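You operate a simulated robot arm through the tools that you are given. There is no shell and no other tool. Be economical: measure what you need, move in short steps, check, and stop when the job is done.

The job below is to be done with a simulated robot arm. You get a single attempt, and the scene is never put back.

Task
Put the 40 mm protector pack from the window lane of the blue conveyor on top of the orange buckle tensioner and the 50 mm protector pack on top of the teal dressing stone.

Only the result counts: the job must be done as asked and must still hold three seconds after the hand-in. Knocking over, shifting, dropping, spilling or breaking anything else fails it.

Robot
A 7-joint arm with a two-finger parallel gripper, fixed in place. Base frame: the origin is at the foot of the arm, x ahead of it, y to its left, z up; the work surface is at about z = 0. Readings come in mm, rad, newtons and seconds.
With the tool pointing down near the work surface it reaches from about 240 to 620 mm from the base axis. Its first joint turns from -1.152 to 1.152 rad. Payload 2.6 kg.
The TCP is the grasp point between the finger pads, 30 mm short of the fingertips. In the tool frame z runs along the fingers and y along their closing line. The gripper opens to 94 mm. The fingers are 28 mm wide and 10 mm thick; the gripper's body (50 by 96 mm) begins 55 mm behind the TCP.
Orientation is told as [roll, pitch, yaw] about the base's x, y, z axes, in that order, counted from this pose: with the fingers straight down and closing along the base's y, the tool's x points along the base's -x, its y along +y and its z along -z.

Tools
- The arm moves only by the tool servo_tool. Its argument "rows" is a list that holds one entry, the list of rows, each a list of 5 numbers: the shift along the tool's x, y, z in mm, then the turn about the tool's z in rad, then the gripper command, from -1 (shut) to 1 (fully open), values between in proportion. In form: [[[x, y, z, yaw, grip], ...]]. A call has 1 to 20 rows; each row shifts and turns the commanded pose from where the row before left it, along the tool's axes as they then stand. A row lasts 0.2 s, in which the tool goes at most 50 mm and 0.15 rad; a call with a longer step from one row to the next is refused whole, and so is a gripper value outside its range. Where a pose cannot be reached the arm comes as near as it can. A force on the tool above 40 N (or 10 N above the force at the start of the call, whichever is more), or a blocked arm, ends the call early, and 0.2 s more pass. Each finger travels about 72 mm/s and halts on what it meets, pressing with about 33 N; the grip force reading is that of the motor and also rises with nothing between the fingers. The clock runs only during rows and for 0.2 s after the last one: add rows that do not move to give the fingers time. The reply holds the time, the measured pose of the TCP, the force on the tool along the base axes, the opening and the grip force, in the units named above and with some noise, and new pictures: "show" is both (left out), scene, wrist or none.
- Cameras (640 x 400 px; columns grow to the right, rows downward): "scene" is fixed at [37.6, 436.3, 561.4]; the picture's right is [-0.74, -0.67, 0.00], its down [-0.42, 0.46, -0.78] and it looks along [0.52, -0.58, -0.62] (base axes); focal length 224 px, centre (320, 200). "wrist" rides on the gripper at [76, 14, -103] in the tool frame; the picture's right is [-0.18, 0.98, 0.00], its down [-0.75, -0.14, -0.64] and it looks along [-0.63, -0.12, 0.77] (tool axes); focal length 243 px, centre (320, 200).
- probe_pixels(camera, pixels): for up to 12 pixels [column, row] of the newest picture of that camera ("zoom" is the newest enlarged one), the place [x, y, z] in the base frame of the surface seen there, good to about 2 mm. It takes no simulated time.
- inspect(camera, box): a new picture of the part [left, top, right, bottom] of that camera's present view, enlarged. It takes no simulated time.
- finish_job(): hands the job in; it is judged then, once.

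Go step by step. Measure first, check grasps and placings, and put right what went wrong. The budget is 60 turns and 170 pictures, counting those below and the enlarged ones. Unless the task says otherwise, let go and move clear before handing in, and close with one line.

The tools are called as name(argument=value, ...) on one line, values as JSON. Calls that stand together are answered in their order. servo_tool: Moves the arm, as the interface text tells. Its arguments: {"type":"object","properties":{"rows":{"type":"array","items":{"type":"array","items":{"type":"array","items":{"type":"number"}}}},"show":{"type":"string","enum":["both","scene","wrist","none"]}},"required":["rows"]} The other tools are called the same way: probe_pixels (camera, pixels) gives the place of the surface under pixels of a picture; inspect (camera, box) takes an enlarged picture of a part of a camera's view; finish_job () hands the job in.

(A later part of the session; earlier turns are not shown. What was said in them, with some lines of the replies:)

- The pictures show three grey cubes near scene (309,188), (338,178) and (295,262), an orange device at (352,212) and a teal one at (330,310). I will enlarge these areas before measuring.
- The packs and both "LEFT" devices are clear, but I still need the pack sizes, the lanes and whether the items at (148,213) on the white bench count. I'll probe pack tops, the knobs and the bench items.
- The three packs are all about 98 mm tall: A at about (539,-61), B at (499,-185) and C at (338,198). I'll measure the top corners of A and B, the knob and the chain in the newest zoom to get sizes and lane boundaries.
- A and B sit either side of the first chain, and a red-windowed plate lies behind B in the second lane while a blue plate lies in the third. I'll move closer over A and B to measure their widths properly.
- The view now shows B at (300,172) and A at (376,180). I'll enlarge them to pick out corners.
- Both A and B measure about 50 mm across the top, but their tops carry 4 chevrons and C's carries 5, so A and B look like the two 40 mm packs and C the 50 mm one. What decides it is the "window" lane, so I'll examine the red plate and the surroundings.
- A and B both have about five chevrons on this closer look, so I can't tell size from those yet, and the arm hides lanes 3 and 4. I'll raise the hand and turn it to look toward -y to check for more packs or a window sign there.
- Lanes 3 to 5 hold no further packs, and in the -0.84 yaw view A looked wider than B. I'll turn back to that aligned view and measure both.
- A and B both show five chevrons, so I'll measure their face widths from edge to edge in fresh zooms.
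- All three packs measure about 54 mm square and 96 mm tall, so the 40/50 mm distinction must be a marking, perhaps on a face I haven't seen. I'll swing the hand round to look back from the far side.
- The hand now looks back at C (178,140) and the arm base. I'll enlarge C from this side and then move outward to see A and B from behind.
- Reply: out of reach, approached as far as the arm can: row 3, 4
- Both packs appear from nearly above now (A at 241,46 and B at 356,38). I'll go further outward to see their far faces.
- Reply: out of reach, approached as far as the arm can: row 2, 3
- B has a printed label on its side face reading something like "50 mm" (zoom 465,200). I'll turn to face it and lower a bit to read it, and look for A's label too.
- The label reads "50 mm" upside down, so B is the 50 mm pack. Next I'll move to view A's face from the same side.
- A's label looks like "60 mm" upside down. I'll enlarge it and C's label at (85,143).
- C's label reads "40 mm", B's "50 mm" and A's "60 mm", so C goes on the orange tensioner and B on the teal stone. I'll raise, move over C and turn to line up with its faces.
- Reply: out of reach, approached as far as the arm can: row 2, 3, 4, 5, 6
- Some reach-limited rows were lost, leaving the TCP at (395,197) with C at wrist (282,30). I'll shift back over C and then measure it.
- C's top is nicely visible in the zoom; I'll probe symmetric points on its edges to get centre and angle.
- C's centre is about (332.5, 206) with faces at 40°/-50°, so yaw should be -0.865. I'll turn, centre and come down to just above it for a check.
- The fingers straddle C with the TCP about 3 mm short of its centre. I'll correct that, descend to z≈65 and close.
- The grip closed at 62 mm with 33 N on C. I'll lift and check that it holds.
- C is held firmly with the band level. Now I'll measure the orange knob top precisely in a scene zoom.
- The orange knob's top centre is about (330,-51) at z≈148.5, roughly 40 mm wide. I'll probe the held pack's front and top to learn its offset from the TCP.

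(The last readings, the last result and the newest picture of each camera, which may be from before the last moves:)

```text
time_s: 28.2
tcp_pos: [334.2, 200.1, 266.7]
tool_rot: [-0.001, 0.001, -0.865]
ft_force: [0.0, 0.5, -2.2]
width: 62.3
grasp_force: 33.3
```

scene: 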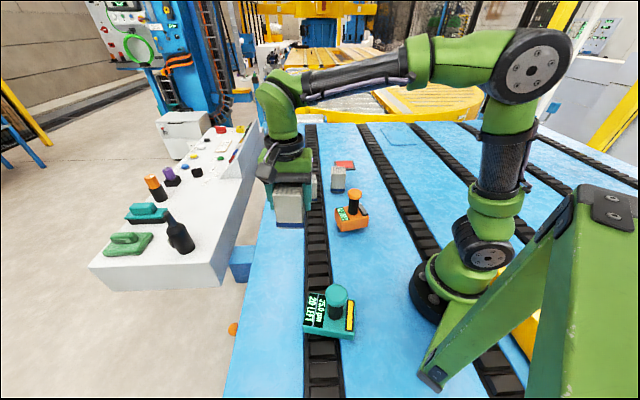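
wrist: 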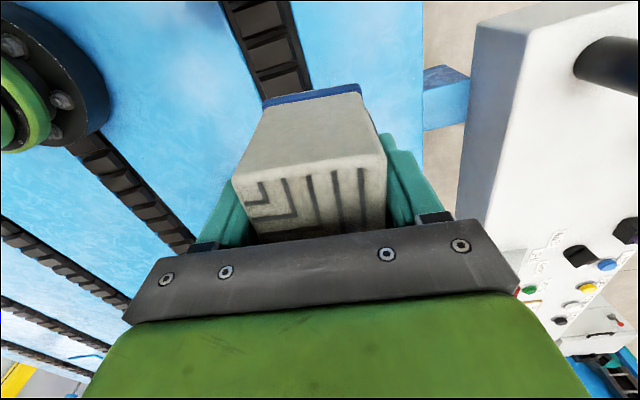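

The pack sits about 3 mm toward the camera from the TCP and its bottom is near z≈202. I'll carry it level to above the orange knob.

servo_tool(rows=[[[-20, -17, 0, 0, -1], [-30, -26, 0, 0, -1], [-30, -26, 0, 0, -1], [-30, -26, 0, 0, -1], [-30, -26, 0, 0, -1], [-30, -26, 0, 0, -1], [-22.5, -19.3, 0, 0, -1], [0, 0, 0, 0, -1], [0, 0, 0, 0, -1]]])

servo_tool(rows=[[[0, 0, 0, 0, -1]]], show="none")

inspect(camera="scene", box=[310, 150, 406, 240])

```text
time_s: 30.2
tcp_pos: [334.5, -53.9, 265.4]
tool_rot: [0.001, 0.001, -0.866]
ft_force: [0.0, 0.5, -1.5]
width: 62.2
grasp_force: 33.2
```

scene: 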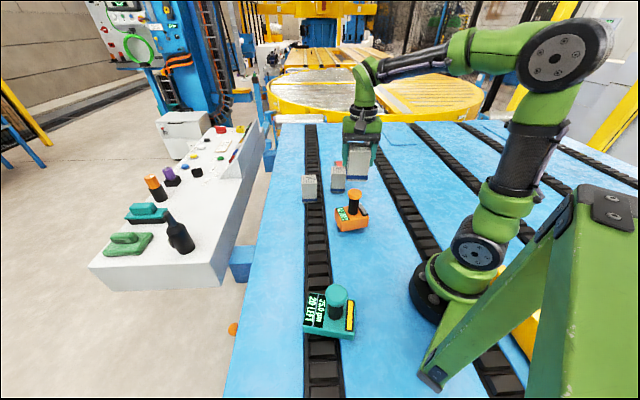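
wrist: 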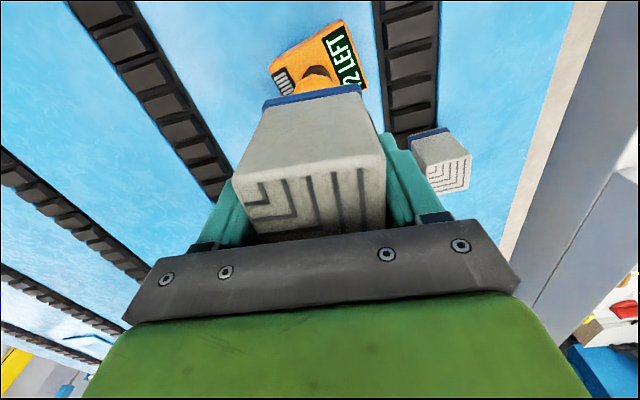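

```text
time_s: 30.6
tcp_pos: [335.1, -53.4, 265.1]
tool_rot: [0.002, 0.002, -0.865]
ft_force: [-0.6, -0.2, -2.6]
width: 62.2
grasp_force: 33.2
```

```text
4.44 times, centred on (358, 195) of scene
```

zoom: 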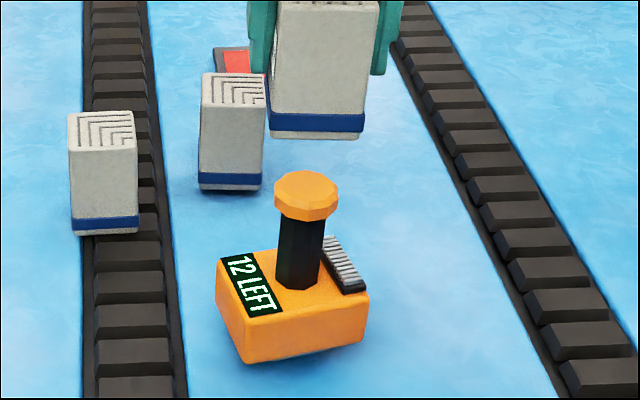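

The pack is above the knob and the TCP is about 3 mm off in x. I'll correct that and lower to a few mm above the knob for a check.

servo_tool(rows=[[[1.8, -2, 15, 0, -1], [0, 0, 20, 0, -1], [0, 0, 10, 0, -1], [0, 0, 0, 0, -1]]])

inspect(camera="scene", box=[310, 150, 406, 240])

inspect(camera="wrist", box=[230, 10, 410, 130])

```text
time_s: 31.6
tcp_pos: [332.8, -51.6, 219.8]
tool_rot: [-0.001, -0.001, -0.865]
ft_force: [-0.2, -0.2, -1.4]
width: 62.0
grasp_force: 33.3
```

scene: 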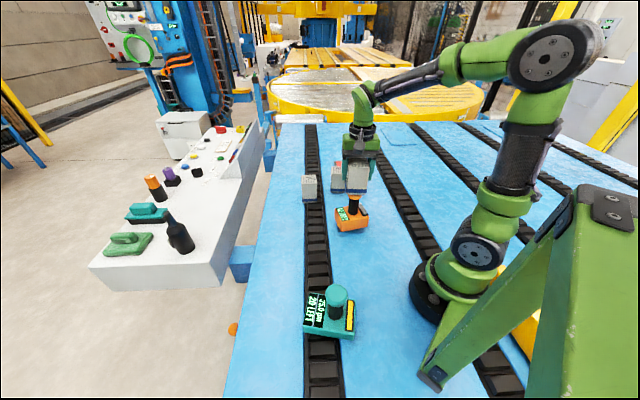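
wrist: 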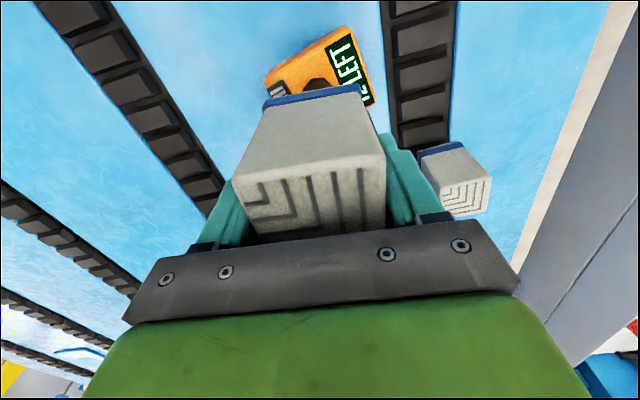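

```text
4.44 times, centred on (358, 195) of scene
```

zoom: 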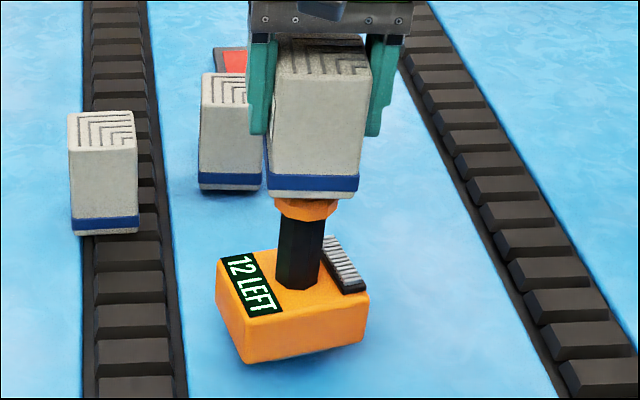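

```text
3.33 times, centred on (320, 70) of wrist
```

zoom: 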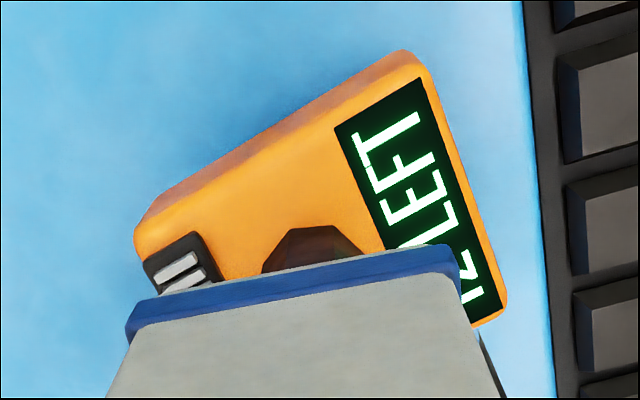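

The pack is hovering just above the knob, perhaps a few mm toward picture right of its centre. I'll probe its front face in the scene view to compare in the same frame.

inspect(camera="scene", box=[334, 155, 378, 205])

```text
8.00 times, centred on (356, 180) of scene
```

zoom: 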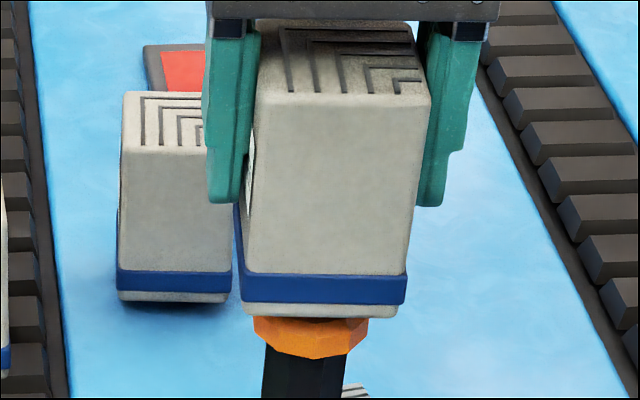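

probe_pixels(camera="zoom", pixels=[[248, 290], [403, 290], [325, 290], [325, 240], [254, 240], [405, 240], [325, 308], [310, 340], [260, 322], [362, 326]])

```text
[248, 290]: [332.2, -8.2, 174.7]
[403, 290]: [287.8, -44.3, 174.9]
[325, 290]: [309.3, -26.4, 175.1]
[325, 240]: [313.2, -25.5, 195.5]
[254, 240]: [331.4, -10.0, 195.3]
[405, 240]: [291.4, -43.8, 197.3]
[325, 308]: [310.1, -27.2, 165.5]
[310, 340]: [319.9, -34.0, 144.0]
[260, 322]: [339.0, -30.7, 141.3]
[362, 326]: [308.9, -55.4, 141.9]
```

The pack's centre works out at (329.3,-48.5) against the knob at (330.5,-51), so it is about 3 mm off. I'll nudge it and lower gently to contact.

servo_tool(rows=[[[-2.5, -0.8, 2, 0, -1], [0, 0, 2, 0, -1], [0, 0, 1, 0, -1], [0, 0, 1, 0, -1], [0, 0, 0.5, 0, -1], [0, 0, 0, 0, -1]]], show="none")

inspect(camera="scene", box=[334, 155, 378, 205])

```text
time_s: 33.0
tcp_pos: [331.0, -53.1, 213.5]
tool_rot: [0.0, 0.0, -0.867]
ft_force: [-0.1, -0.1, -1.8]
width: 62.5
grasp_force: 32.4
```

```text
8.00 times, centred on (356, 180) of scene
```

zoom: 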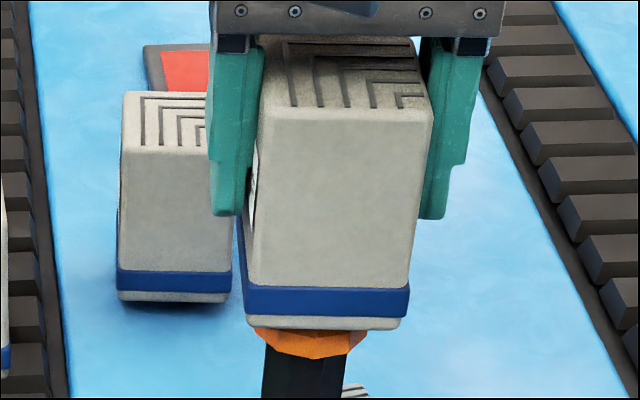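

Still no contact (force z -1.8, the pack's weight). I'll continue in half-mm steps.

servo_tool(rows=[[[0, 0, 0.5, 0, -1], [0, 0, 0.5, 0, -1], [0, 0, 0.5, 0, -1], [0, 0, 0, 0, -1]]], show="none")

```text
time_s: 34.0
tcp_pos: [331.2, -52.6, 213.4]
tool_rot: [0.0, 0.0, -0.866]
ft_force: [-0.2, 0.6, -2.2]
width: 62.0
grasp_force: 33.3
```

servo_tool(rows=[[[0, 0, 0.5, 0, -1], [0, 0, 0.5, 0, -1], [0, 0, 0.5, 0, -1], [0, 0, 0, 0, -1]]], show="none")

```text
time_s: 35.0
tcp_pos: [333.1, -54.2, 212.2]
tool_rot: [0.0, 0.0, -0.866]
ft_force: [-0.8, -0.7, -2.8]
width: 62.2
grasp_force: 32.9
```

Force z is still about -2.8 with no contact. I'll go on down slowly.

servo_tool(rows=[[[0, 0, 0.5, 0, -1], [0, 0, 0.5, 0, -1], [0, 0, 0, 0, -1]]], show="none")

servo_tool(rows=[[[0, 0, 0.5, 0, -1], [0, 0, 0.5, 0, -1], [0, 0, 0, 0, -1]]], show="scene")

inspect(camera="scene", box=[334, 155, 378, 205])

```text
time_s: 35.8
tcp_pos: [331.6, -55.4, 210.7]
tool_rot: [0.0, 0.0, -0.866]
ft_force: [-1.2, -0.2, -1.8]
width: 62.3
grasp_force: 33.1
```

```text
time_s: 36.6
tcp_pos: [331.1, -55.0, 210.5]
tool_rot: [0.001, 0.001, -0.866]
ft_force: [0.3, 0.0, -3.0]
width: 62.1
grasp_force: 32.5
```

scene: 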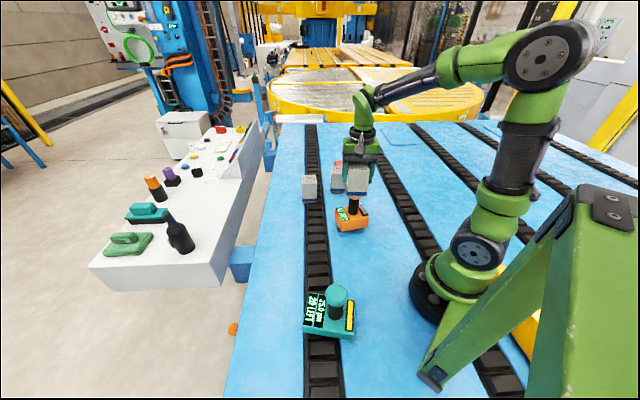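

```text
8.00 times, centred on (356, 180) of scene
```

zoom: 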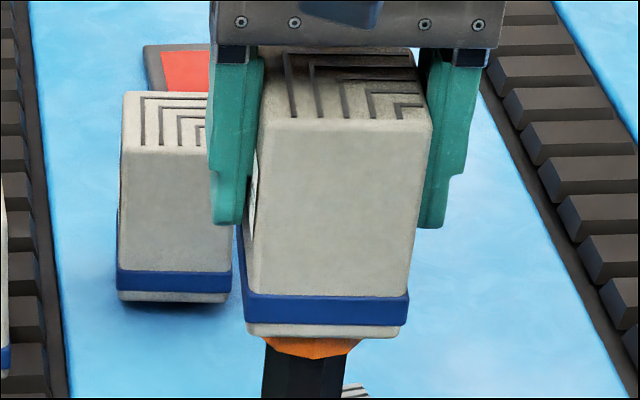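

The rim is now nearly covered. I'll probe the pack's bottom edge and the front face again to check gap and centring.

probe_pixels(camera="zoom", pixels=[[320, 332], [320, 336], [250, 312], [404, 312], [326, 312], [312, 345], [270, 345], [352, 345], [326, 220]])

servo_tool(rows=[[[0, 0, 0.5, 0, -1], [0, 0, 0.5, 0, -1], [0, 0, 0.5, 0, -1], [0, 0, 0, 0, -1]]], show="none")

```text
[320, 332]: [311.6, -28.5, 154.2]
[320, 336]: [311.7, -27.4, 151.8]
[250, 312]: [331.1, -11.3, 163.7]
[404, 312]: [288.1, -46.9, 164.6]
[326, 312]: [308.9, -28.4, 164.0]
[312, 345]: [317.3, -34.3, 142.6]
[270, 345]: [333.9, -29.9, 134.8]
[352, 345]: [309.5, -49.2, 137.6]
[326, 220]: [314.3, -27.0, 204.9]
```

```text
time_s: 37.6
tcp_pos: [331.2, -54.4, 210.1]
tool_rot: [0.003, -0.001, -0.864]
ft_force: [-5.9, 2.4, 21.9]
width: 62.2
grasp_force: 32.8
```

Contact at 22 N, with the pack centre at (328.6,-51.3), about 2 mm from the knob's centre. I'll relieve the pressure and open.

servo_tool(rows=[[[0, 0, -0.7, 0, -1], [0, 0, -0.4, 0, -1], [0, 0, 0, 0, -1]]], show="none")

```text
time_s: 38.4
tcp_pos: [332.3, -53.5, 208.3]
tool_rot: [0.002, -0.001, -0.865]
ft_force: [-7.7, 2.2, 30.1]
width: 62.2
grasp_force: 33.3
```

Force is still 30 N because the arm was lagging its command. I'll raise a bit more.

servo_tool(rows=[[[0, 0, -0.7, 0, -1], [0, 0, 0, 0, -1], [0, 0, 0, 0, -1]]], show="none")

```text
time_s: 39.2
tcp_pos: [330.7, -52.8, 209.5]
tool_rot: [0.0, 0.001, -0.866]
ft_force: [3.3, -0.9, 6.0]
width: 62.2
grasp_force: 32.9
```

Force is down to 6 N, so the pack is resting lightly. I'll open slowly and look.

servo_tool(rows=[[[0, 0, 0, 0, 0.4], [0, 0, 0, 0, 0.5], [0, 0, 0, 0, 0.7], [0, 0, 0, 0, 1], [0, 0, 0, 0, 1], [0, 0, 0, 0, 1]]])

inspect(camera="scene", box=[334, 155, 378, 205])

```text
time_s: 40.6
tcp_pos: [331.5, -53.1, 209.4]
tool_rot: [0.001, 0.0, -0.867]
ft_force: [0.5, -0.2, -0.1]
width: 94.1
grasp_force: 0.0
```

scene: 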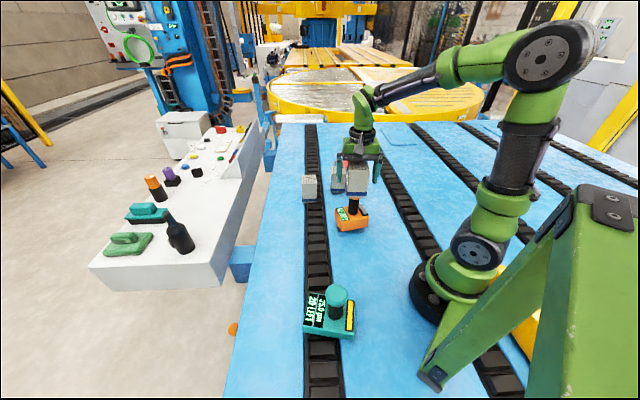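
wrist: 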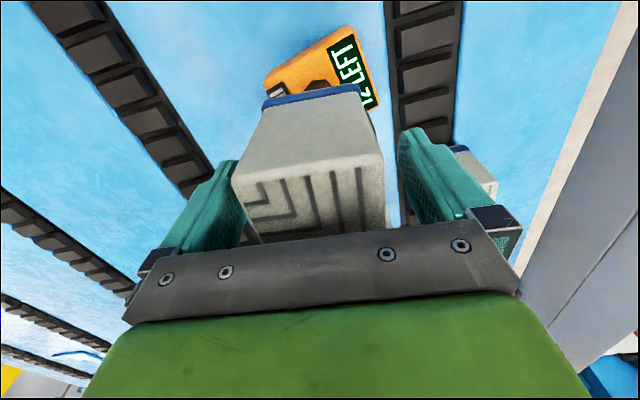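

```text
8.00 times, centred on (356, 180) of scene
```

zoom: 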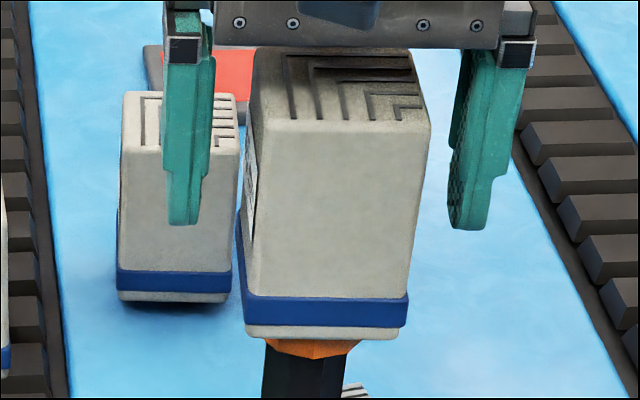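

The 40 mm pack stands level on the orange tensioner. I'll rise straight up clear of it, travel over B and stop to check alignment.

servo_tool(rows=[[[0, 0, -20, 0, 1], [0, 0, -30, 0, 1], [0, 0, -45, 0, 1], [0, 0, 0, 0, 1], [-35, 7, 0, 0, 1], [-35, 7, 0, 0, 1], [-36, 7, 0, 0, 1], [-36, 7, 20, 0, 1], [-36, 7, 20, 0.05, 1], [-36, 7, 20, 0, 1], [0, 0, 0, 0, 1]]])

```text
time_s: 43.0
tcp_pos: [503.8, -189.8, 245.5]
tool_rot: [-0.001, 0.0, -0.918]
ft_force: [0.2, 0.6, -1.0]
width: 93.9
grasp_force: 0.1
```

scene: 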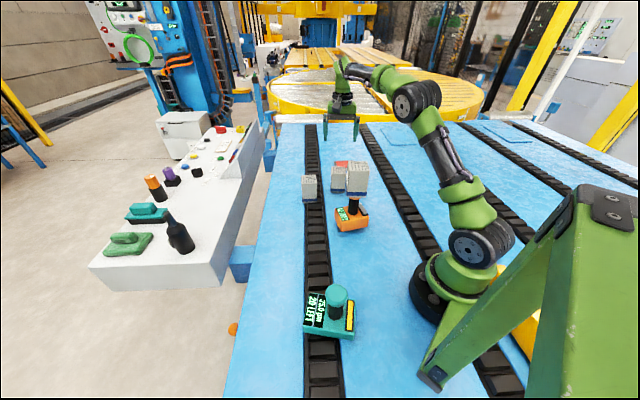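
wrist: 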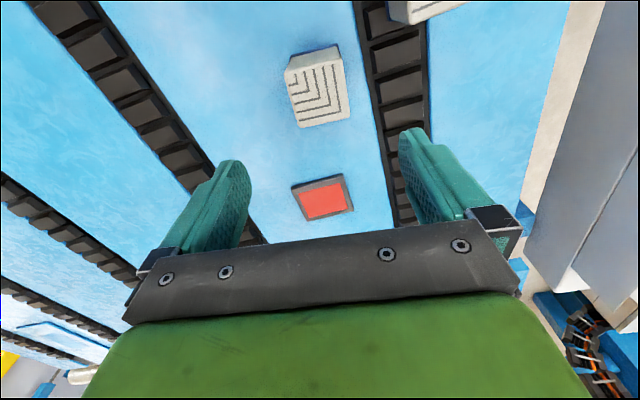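

The hand is above B, seen at wrist (318,90), and the 40 mm pack remains on the orange knob in the scene view. I'll enlarge B and refine its centre and angle.

inspect(camera="wrist", box=[256, 40, 384, 140])

```text
4.00 times, centred on (320, 90) of wrist
```

zoom: 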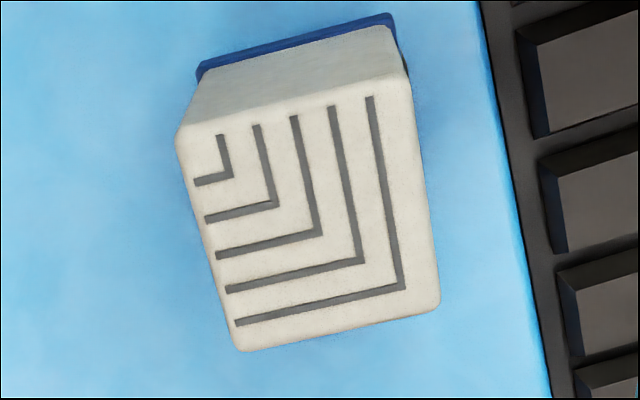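

probe_pixels(camera="zoom", pixels=[[186, 160], [230, 322], [411, 110], [436, 280], [205, 122], [385, 82], [260, 345], [415, 312], [310, 215]])

```text
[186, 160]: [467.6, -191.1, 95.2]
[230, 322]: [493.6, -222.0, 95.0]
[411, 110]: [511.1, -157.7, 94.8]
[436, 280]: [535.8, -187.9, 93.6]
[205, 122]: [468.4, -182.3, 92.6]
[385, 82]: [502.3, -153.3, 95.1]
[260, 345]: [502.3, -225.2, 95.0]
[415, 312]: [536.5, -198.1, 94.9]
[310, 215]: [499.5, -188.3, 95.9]
```

B's centre is (502,-190) with its angle within a degree of the tool's. I'll descend to just above it and reread the position.

servo_tool(rows=[[[0, 0, 40, -0.012, 1], [0, 0, 40, 0, 1], [0, 0, 15, 0, 1], [0, 0, 0, 0, 1]]], show="wrist")

servo_tool(rows=[[[0, 0, 0, 0, 1]]], show="none")

```text
time_s: 44.0
tcp_pos: [501.8, -188.0, 147.7]
tool_rot: [0.0, 0.002, -0.904]
ft_force: [0.5, 0.1, -0.6]
width: 93.9
grasp_force: 0.1
```

wrist: 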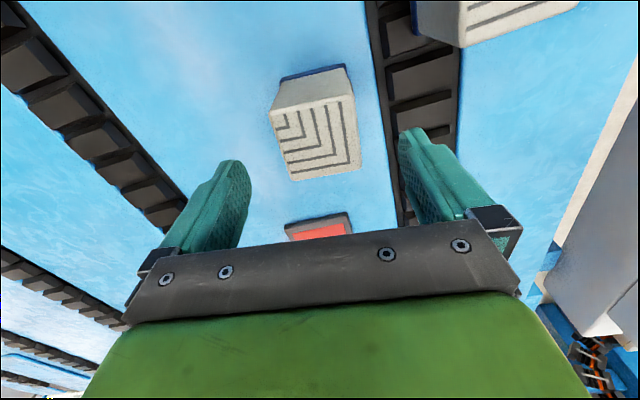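

```text
time_s: 44.4
tcp_pos: [501.1, -189.1, 148.9]
tool_rot: [0.0, 0.0, -0.904]
ft_force: [0.5, 0.5, -0.2]
width: 94.0
grasp_force: 0.0
```

Well centred on B. I'll descend to z≈64, close and wait for the fingers.

servo_tool(rows=[[[0, 0, 30, 0, 1], [0, 0, 30, 0, 1], [0, 0, 24, 0, 1], [0, 0, 0, 0, 1], [0, 0, 0, 0, -1], [0, 0, 0, 0, -1], [0, 0, 0, 0, -1], [0, 0, 0, 0, -1], [0, 0, 0, 0, -1]]])

```text
time_s: 46.4
tcp_pos: [504.4, -191.4, 64.7]
tool_rot: [0.001, 0.0, -0.905]
ft_force: [0.5, -0.2, -0.8]
width: 62.3
grasp_force: 33.0
```

scene: 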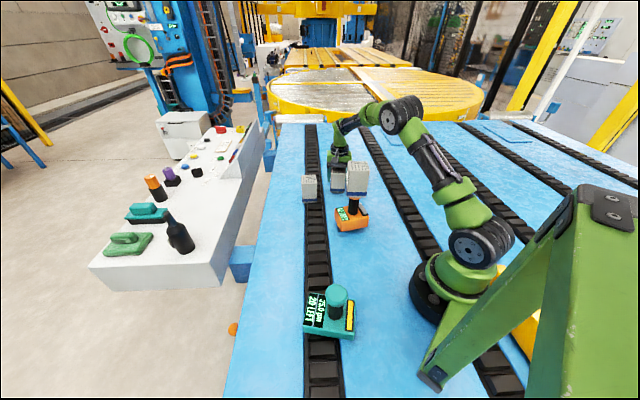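
wrist: 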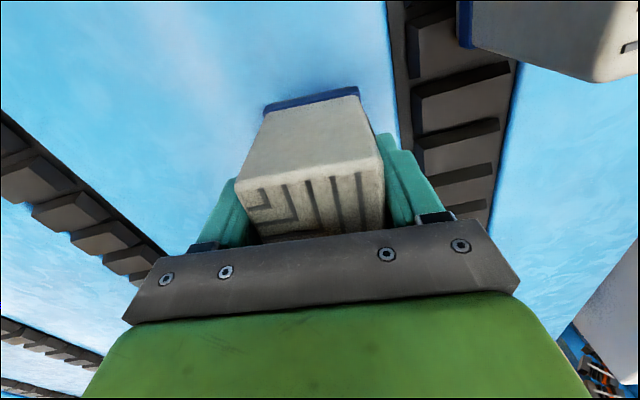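

B is gripped at 62 mm, 33 N. I'll lift it and check the hold before carrying it round the outside of the finished stack.

servo_tool(rows=[[[0, 0, -15, 0, -1], [0, 0, -30, 0, -1], [0, 0, -40, 0, -1], [0, 0, -40, 0, -1], [0, 0, -40, 0, -1], [0, 0, -40, 0, -1], [0, 0, 0, 0, -1]]])

probe_pixels(camera="wrist", pixels=[[300, 115], [300, 135], [325, 135], [275, 145], [310, 150]])

servo_tool(rows=[[[0, 0, 0, 0, -1]]], show="none")

```text
time_s: 48.0
tcp_pos: [499.4, -191.1, 272.4]
tool_rot: [0.0, -0.001, -0.904]
ft_force: [-0.4, 0.7, -2.8]
width: 61.9
grasp_force: 33.1
```

scene: 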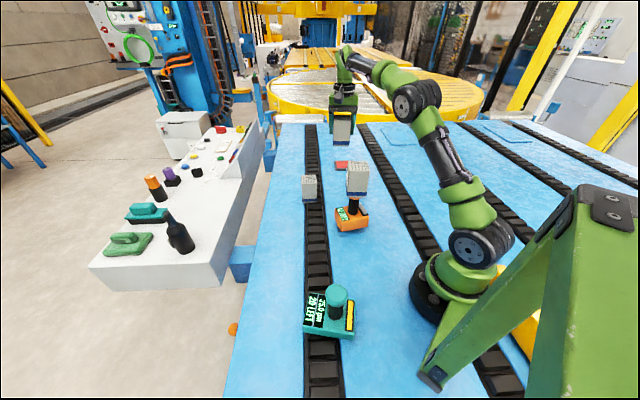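
wrist: 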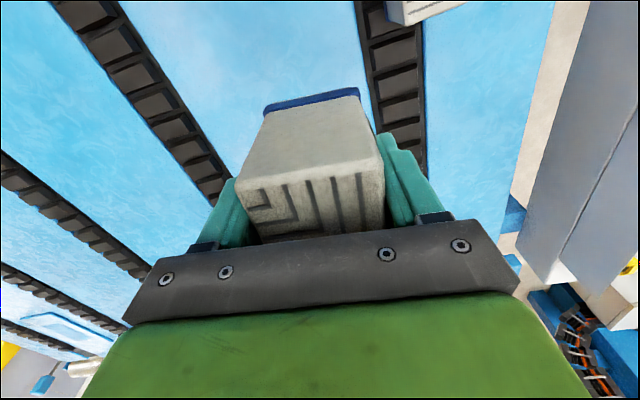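

```text
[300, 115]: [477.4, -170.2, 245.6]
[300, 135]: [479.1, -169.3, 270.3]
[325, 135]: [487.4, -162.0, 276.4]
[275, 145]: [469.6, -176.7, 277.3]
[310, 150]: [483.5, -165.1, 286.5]
```

```text
time_s: 48.4
tcp_pos: [500.0, -191.4, 272.7]
tool_rot: [0.0, -0.001, -0.904]
ft_force: [-0.2, -0.3, -3.3]
width: 62.2
grasp_force: 32.8
```

B is held well. I'll measure the teal knob's top now in a fresh scene zoom.

inspect(camera="scene", box=[300, 275, 364, 345])

probe_pixels(camera="zoom", pixels=[[284, 98], [405, 98], [344, 54], [344, 140], [344, 98], [304, 66], [386, 66], [304, 130], [386, 130]])

```text
5.71 times, centred on (332, 310) of scene
```

zoom: 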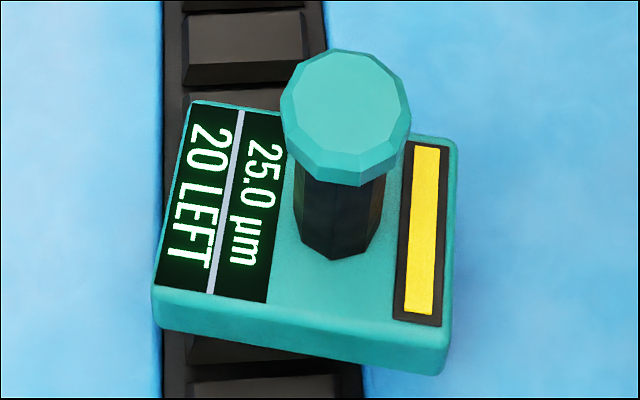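

```text
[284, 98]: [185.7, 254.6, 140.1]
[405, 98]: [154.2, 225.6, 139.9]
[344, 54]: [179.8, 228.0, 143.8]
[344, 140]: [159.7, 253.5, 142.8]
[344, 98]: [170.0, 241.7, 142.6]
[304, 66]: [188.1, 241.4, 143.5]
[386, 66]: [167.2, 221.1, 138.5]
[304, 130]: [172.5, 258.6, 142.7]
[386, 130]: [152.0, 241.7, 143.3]
```

The teal knob's top centre is (170,240.8) at z≈143. I'll carry B via about (450,60) to stay clear of the finished stack, then to above the knob.

servo_tool(rows=[[[20, 10, 0, 0, -1], [35, 17.6, 0, 0, -1], [35, 17.6, 0, 0, -1], [35, 17.6, 0, 0, -1], [35, 17.6, 0, 0, -1], [35, 17.6, 0, 0, -1], [33, 17.8, 0, 0, -1], [0, 0, 0, 0, -1]]], show="scene")

servo_tool(rows=[[[20, -7, 0, 0, -1], [34, -12, 0, 0, -1], [34, -12, 0, 0, -1], [34, -12, 0, 0, -1], [34, -12, 0, 0, -1], [34, -12, 0, 0, -1], [34, -12, 0, 0, -1], [34, -12, 0, 0, -1], [34, -12, 0, 0, -1], [20.5, -5, 0, 0, -1], [0, 0, 0, 0, -1]]])

servo_tool(rows=[[[0, 0, 0, 0, -1]]], show="none")

```text
time_s: 50.2
tcp_pos: [452.7, 62.3, 267.2]
tool_rot: [0.0, 0.002, -0.905]
ft_force: [-0.5, 0.0, -2.6]
width: 62.1
grasp_force: 33.5
```

scene: 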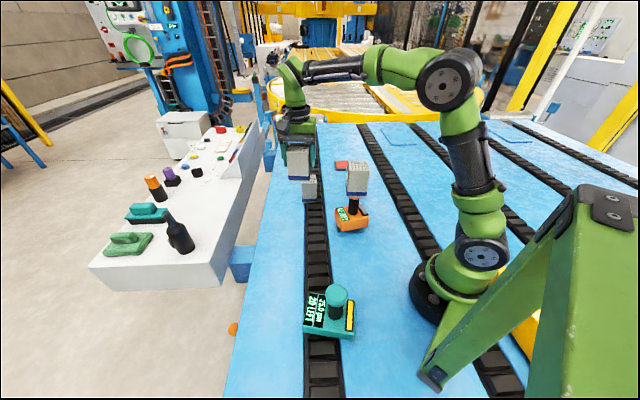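

```text
time_s: 52.6
tcp_pos: [171.6, 239.3, 270.7]
tool_rot: [0.0, -0.001, -0.903]
ft_force: [0.6, -0.9, -2.3]
width: 62.1
grasp_force: 32.8
```

scene: 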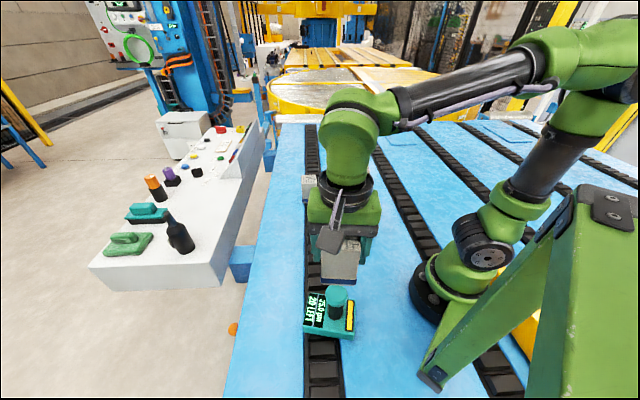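
wrist: 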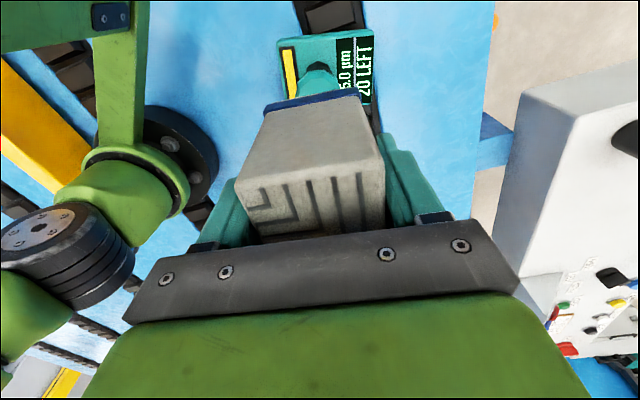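

```text
time_s: 53.0
tcp_pos: [172.2, 238.6, 272.0]
tool_rot: [-0.001, 0.001, -0.903]
ft_force: [0.5, 1.0, -1.7]
width: 62.7
grasp_force: 33.3
```

B is above the teal knob, on target to 1 mm. I'll lower it to about 10 mm above the knob and check its centring.

servo_tool(rows=[[[0, 0, 20, 0, -1], [0, 0, 20, 0, -1], [0, 0, 15, 0, -1], [0, 0, 0, 0, -1]]])

inspect(camera="scene", box=[296, 235, 376, 335])

```text
time_s: 54.0
tcp_pos: [173.1, 238.4, 216.6]
tool_rot: [-0.001, 0.0, -0.904]
ft_force: [-0.4, 0.4, -2.3]
width: 61.7
grasp_force: 33.0
```

scene: 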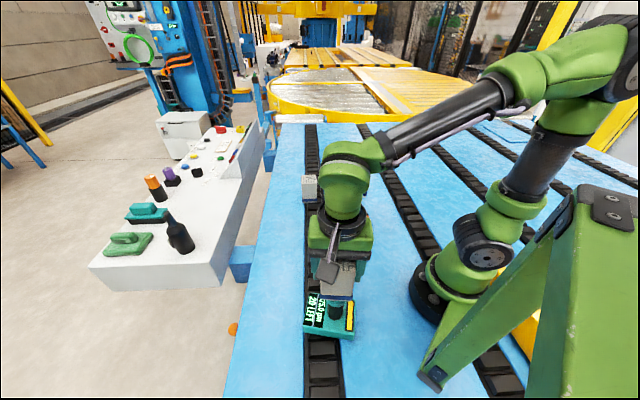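
wrist: 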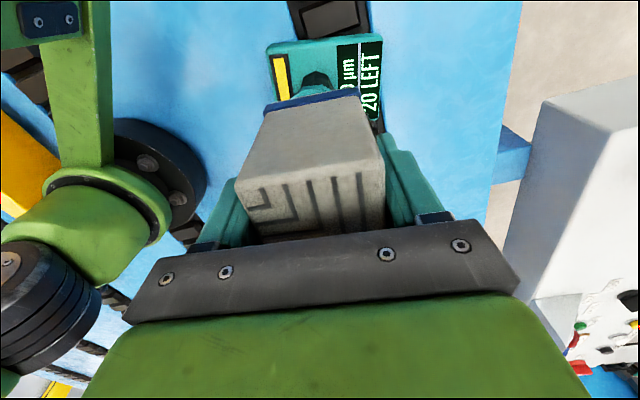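

```text
4.00 times, centred on (336, 285) of scene
```

zoom: 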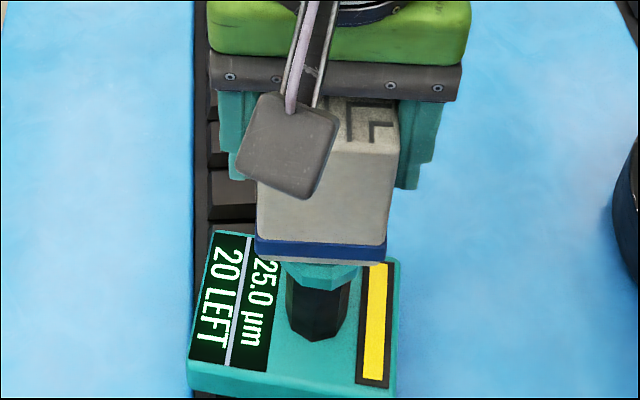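

probe_pixels(camera="zoom", pixels=[[260, 246], [382, 250], [320, 249], [330, 220], [262, 220], [387, 220], [318, 262], [320, 275], [286, 270], [353, 272]])

```text
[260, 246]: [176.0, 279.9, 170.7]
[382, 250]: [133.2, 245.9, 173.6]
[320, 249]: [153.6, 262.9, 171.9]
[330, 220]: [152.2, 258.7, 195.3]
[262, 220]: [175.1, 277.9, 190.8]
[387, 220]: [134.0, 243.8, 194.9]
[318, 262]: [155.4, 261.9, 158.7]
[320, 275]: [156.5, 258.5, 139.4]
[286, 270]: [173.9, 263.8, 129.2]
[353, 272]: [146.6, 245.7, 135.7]
```

The pack's centre is (172,239.3) against the knob's (170,240.8). I'll nudge 2.4 mm and lower slowly.

servo_tool(rows=[[[2.4, -0.6, 2, 0, -1], [0, 0, 2, 0, -1], [0, 0, 1, 0, -1], [0, 0, 1, 0, -1], [0, 0, 0, 0, -1], [0, 0, 0, 0, -1]]], show="none")

servo_tool(rows=[[[0, 0, 1, 0, -1], [0, 0, 0, 0, -1], [0, 0, 0, 0, -1]]], show="none")

```text
time_s: 55.4
tcp_pos: [169.7, 238.9, 210.0]
tool_rot: [0.001, 0.001, -0.905]
ft_force: [-0.5, -0.4, -2.0]
width: 62.2
grasp_force: 33.0
```

```text
time_s: 56.2
tcp_pos: [171.2, 241.5, 208.7]
tool_rot: [-0.001, 0.0, -0.905]
ft_force: [-0.1, 0.4, -2.1]
width: 62.0
grasp_force: 32.9
```

No contact yet at z≈208.7. I'll go on in small settled steps.

servo_tool(rows=[[[0, 0, 0.8, 0, -1], [0, 0, 0, 0, -1], [0, 0, 0, 0, -1]]], show="none")

servo_tool(rows=[[[0, 0, 0.7, 0, -1], [0, 0, 0, 0, -1], [0, 0, 0, 0, -1]]], show="none")

```text
time_s: 57.0
tcp_pos: [171.5, 240.3, 208.5]
tool_rot: [-0.002, 0.0, -0.904]
ft_force: [0.5, 0.1, -2.1]
width: 62.0
grasp_force: 32.4
```

```text
time_s: 57.8
tcp_pos: [172.2, 240.9, 206.6]
tool_rot: [0.001, 0.001, -0.903]
ft_force: [0.1, 0.6, -1.9]
width: 62.2
grasp_force: 33.1
```

servo_tool(rows=[[[0, 0, 0.7, 0, -1], [0, 0, 0, 0, -1], [0, 0, 0, 0, -1]]], show="none")

servo_tool(rows=[[[0, 0, 0.5, 0, -1], [0, 0, 0, 0, -1], [0, 0, 0, 0, -1]]], show="none")

inspect(camera="scene", box=[306, 270, 366, 335])

```text
time_s: 58.6
tcp_pos: [171.1, 240.2, 207.9]
tool_rot: [0.001, 0.0, -0.906]
ft_force: [0.3, 0.0, -2.0]
width: 62.0
grasp_force: 32.9
```

```text
time_s: 59.4
tcp_pos: [171.2, 240.7, 206.9]
tool_rot: [0.0, -0.001, -0.903]
ft_force: [-0.7, -0.2, -2.2]
width: 62.2
grasp_force: 33.4
```

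```text
6.15 times, centred on (336, 302) of scene
```

zoom: 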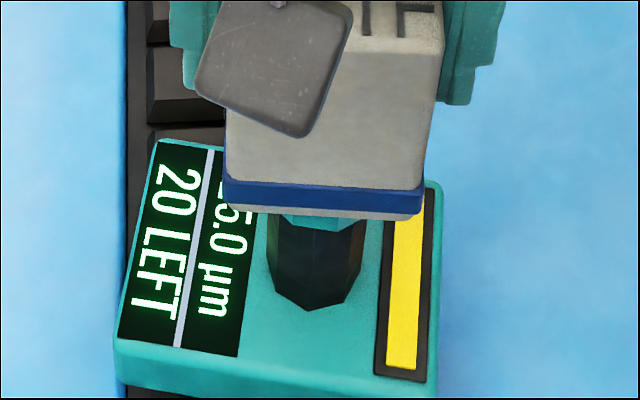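

Still about -2 N, and the zoom shows the pack nearly on the knob (315,220). I'll continue with settled half-mm steps.

servo_tool(rows=[[[0, 0, 0.5, 0, -1], [0, 0, 0, 0, -1], [0, 0, 0, 0, -1]]], show="none")

servo_tool(rows=[[[0, 0, 0.5, 0, -1], [0, 0, 0, 0, -1], [0, 0, 0, 0, -1]]], show="none")

```text
time_s: 60.2
tcp_pos: [170.8, 241.4, 205.5]
tool_rot: [0.0, 0.0, -0.906]
ft_force: [0.0, 0.6, -2.0]
width: 62.1
grasp_force: 33.5
```

```text
time_s: 61.0
tcp_pos: [170.6, 241.0, 204.9]
tool_rot: [0.001, 0.003, -0.905]
ft_force: [-0.2, -0.9, -1.8]
width: 62.2
grasp_force: 33.5
```

servo_tool(rows=[[[0, 0, 0.5, 0, -1], [0, 0, 0, 0, -1], [0, 0, 0, 0, -1]]], show="none")

servo_tool(rows=[[[0, 0, 0.4, 0, -1], [0, 0, 0, 0, -1], [0, 0, 0, 0, -1]]], show="none")

```text
time_s: 61.8
tcp_pos: [171.2, 240.3, 204.0]
tool_rot: [0.0, -0.001, -0.903]
ft_force: [-0.3, 0.7, -1.9]
width: 61.9
grasp_force: 32.8
```

```text
time_s: 62.6
tcp_pos: [171.7, 240.0, 205.0]
tool_rot: [0.001, -0.001, -0.904]
ft_force: [-1.1, -1.4, 6.8]
width: 62.2
grasp_force: 32.9
```

Force z rose to +6.8 N, so the pack is resting lightly on the teal knob. I'll open and look.

servo_tool(rows=[[[0, 0, 0, 0, 0.4], [0, 0, 0, 0, 0.5], [0, 0, 0, 0, 0.7], [0, 0, 0, 0, 1], [0, 0, 0, 0, 1], [0, 0, 0, 0, 1]]])

inspect(camera="scene", box=[296, 235, 376, 335])

```text
time_s: 64.0
tcp_pos: [172.2, 240.0, 203.6]
tool_rot: [0.0, -0.001, -0.903]
ft_force: [0.6, 0.5, -0.7]
width: 93.8
grasp_force: 0.0
```

scene: 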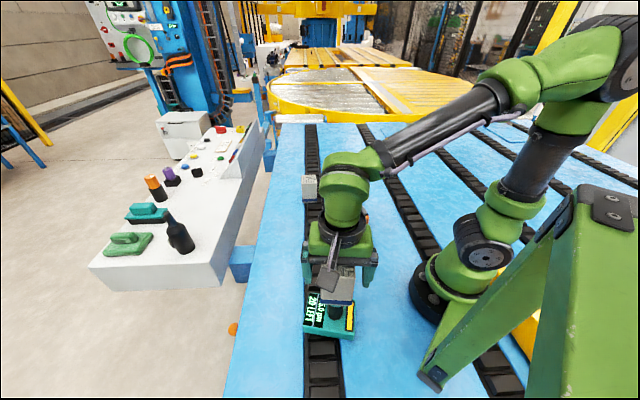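
wrist: 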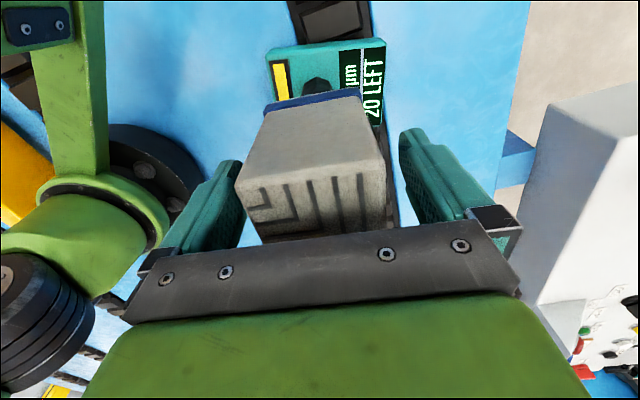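

```text
4.00 times, centred on (336, 285) of scene
```

zoom: 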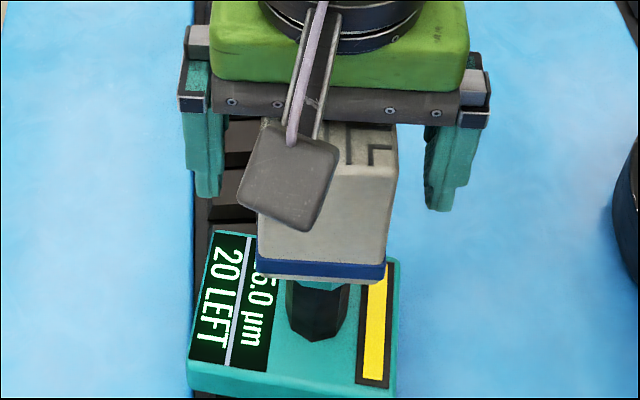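

The 50 mm pack stands on the teal knob with the fingers open. I'll rise straight up, back off to the side and view both stacks.

servo_tool(rows=[[[0, 0, -20, 0, 1], [0, 0, -30, 0, 1], [0, 0, -40, 0, 1], [0, 0, -30, 0, 1], [0, 0, 0, 0, 1], [-30, 10, 0, 0, 1], [-30, 25, 0, 0, 1], [0, 40, 0, 0, 1], [0, 40, 0, 0, 1], [0, 0, 0, 0, 1]]])

inspect(camera="scene", box=[270, 150, 420, 350])

```text
time_s: 66.2
tcp_pos: [297.4, 264.1, 321.6]
tool_rot: [0.0, 0.002, -0.904]
ft_force: [0.3, 0.8, -0.5]
width: 94.3
grasp_force: 0.1
```

scene: 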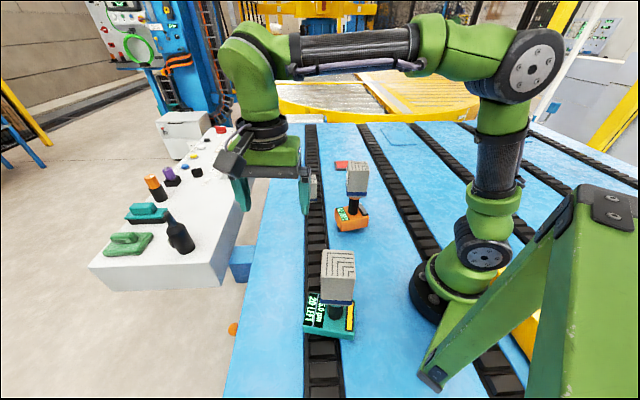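
wrist: 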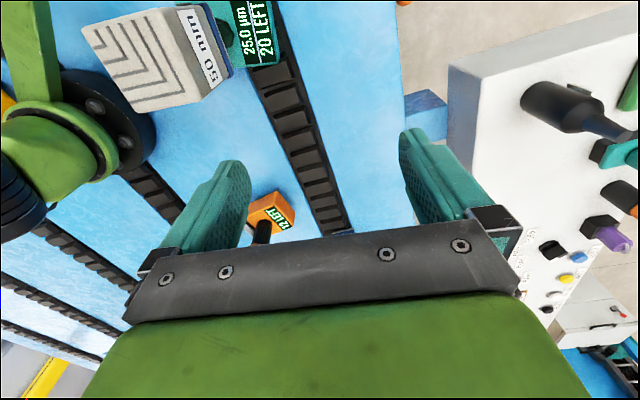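

```text
2.00 times, centred on (345, 250) of scene
5 turns are left
```

zoom: 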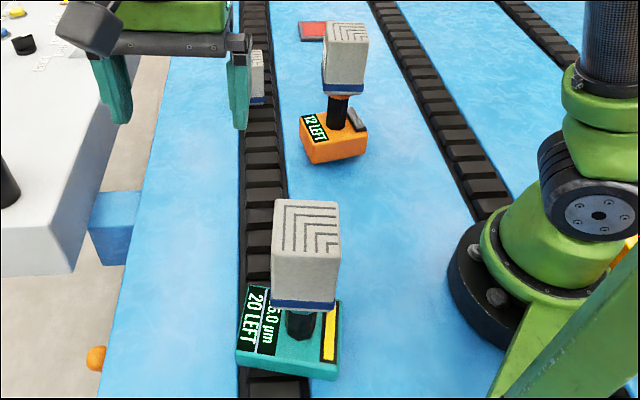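

Both packs stand level on their knobs: the 40 mm at (345,55) on orange and the 50 mm at (306,255) on teal in the zoom. The devices and the 60 mm pack look undisturbed and the gripper is clear, so I'll hand in.

finish_job()

```text
The job is handed in.
```

I put the 40 mm pack on the orange buckle tensioner and the 50 mm pack on the teal dressing stone; in the last pictures both stood level with the gripper clear. I never found anything marking the "window lane", so I chose the 40 mm pack by its label, the only one of the three packs reading 40 mm.
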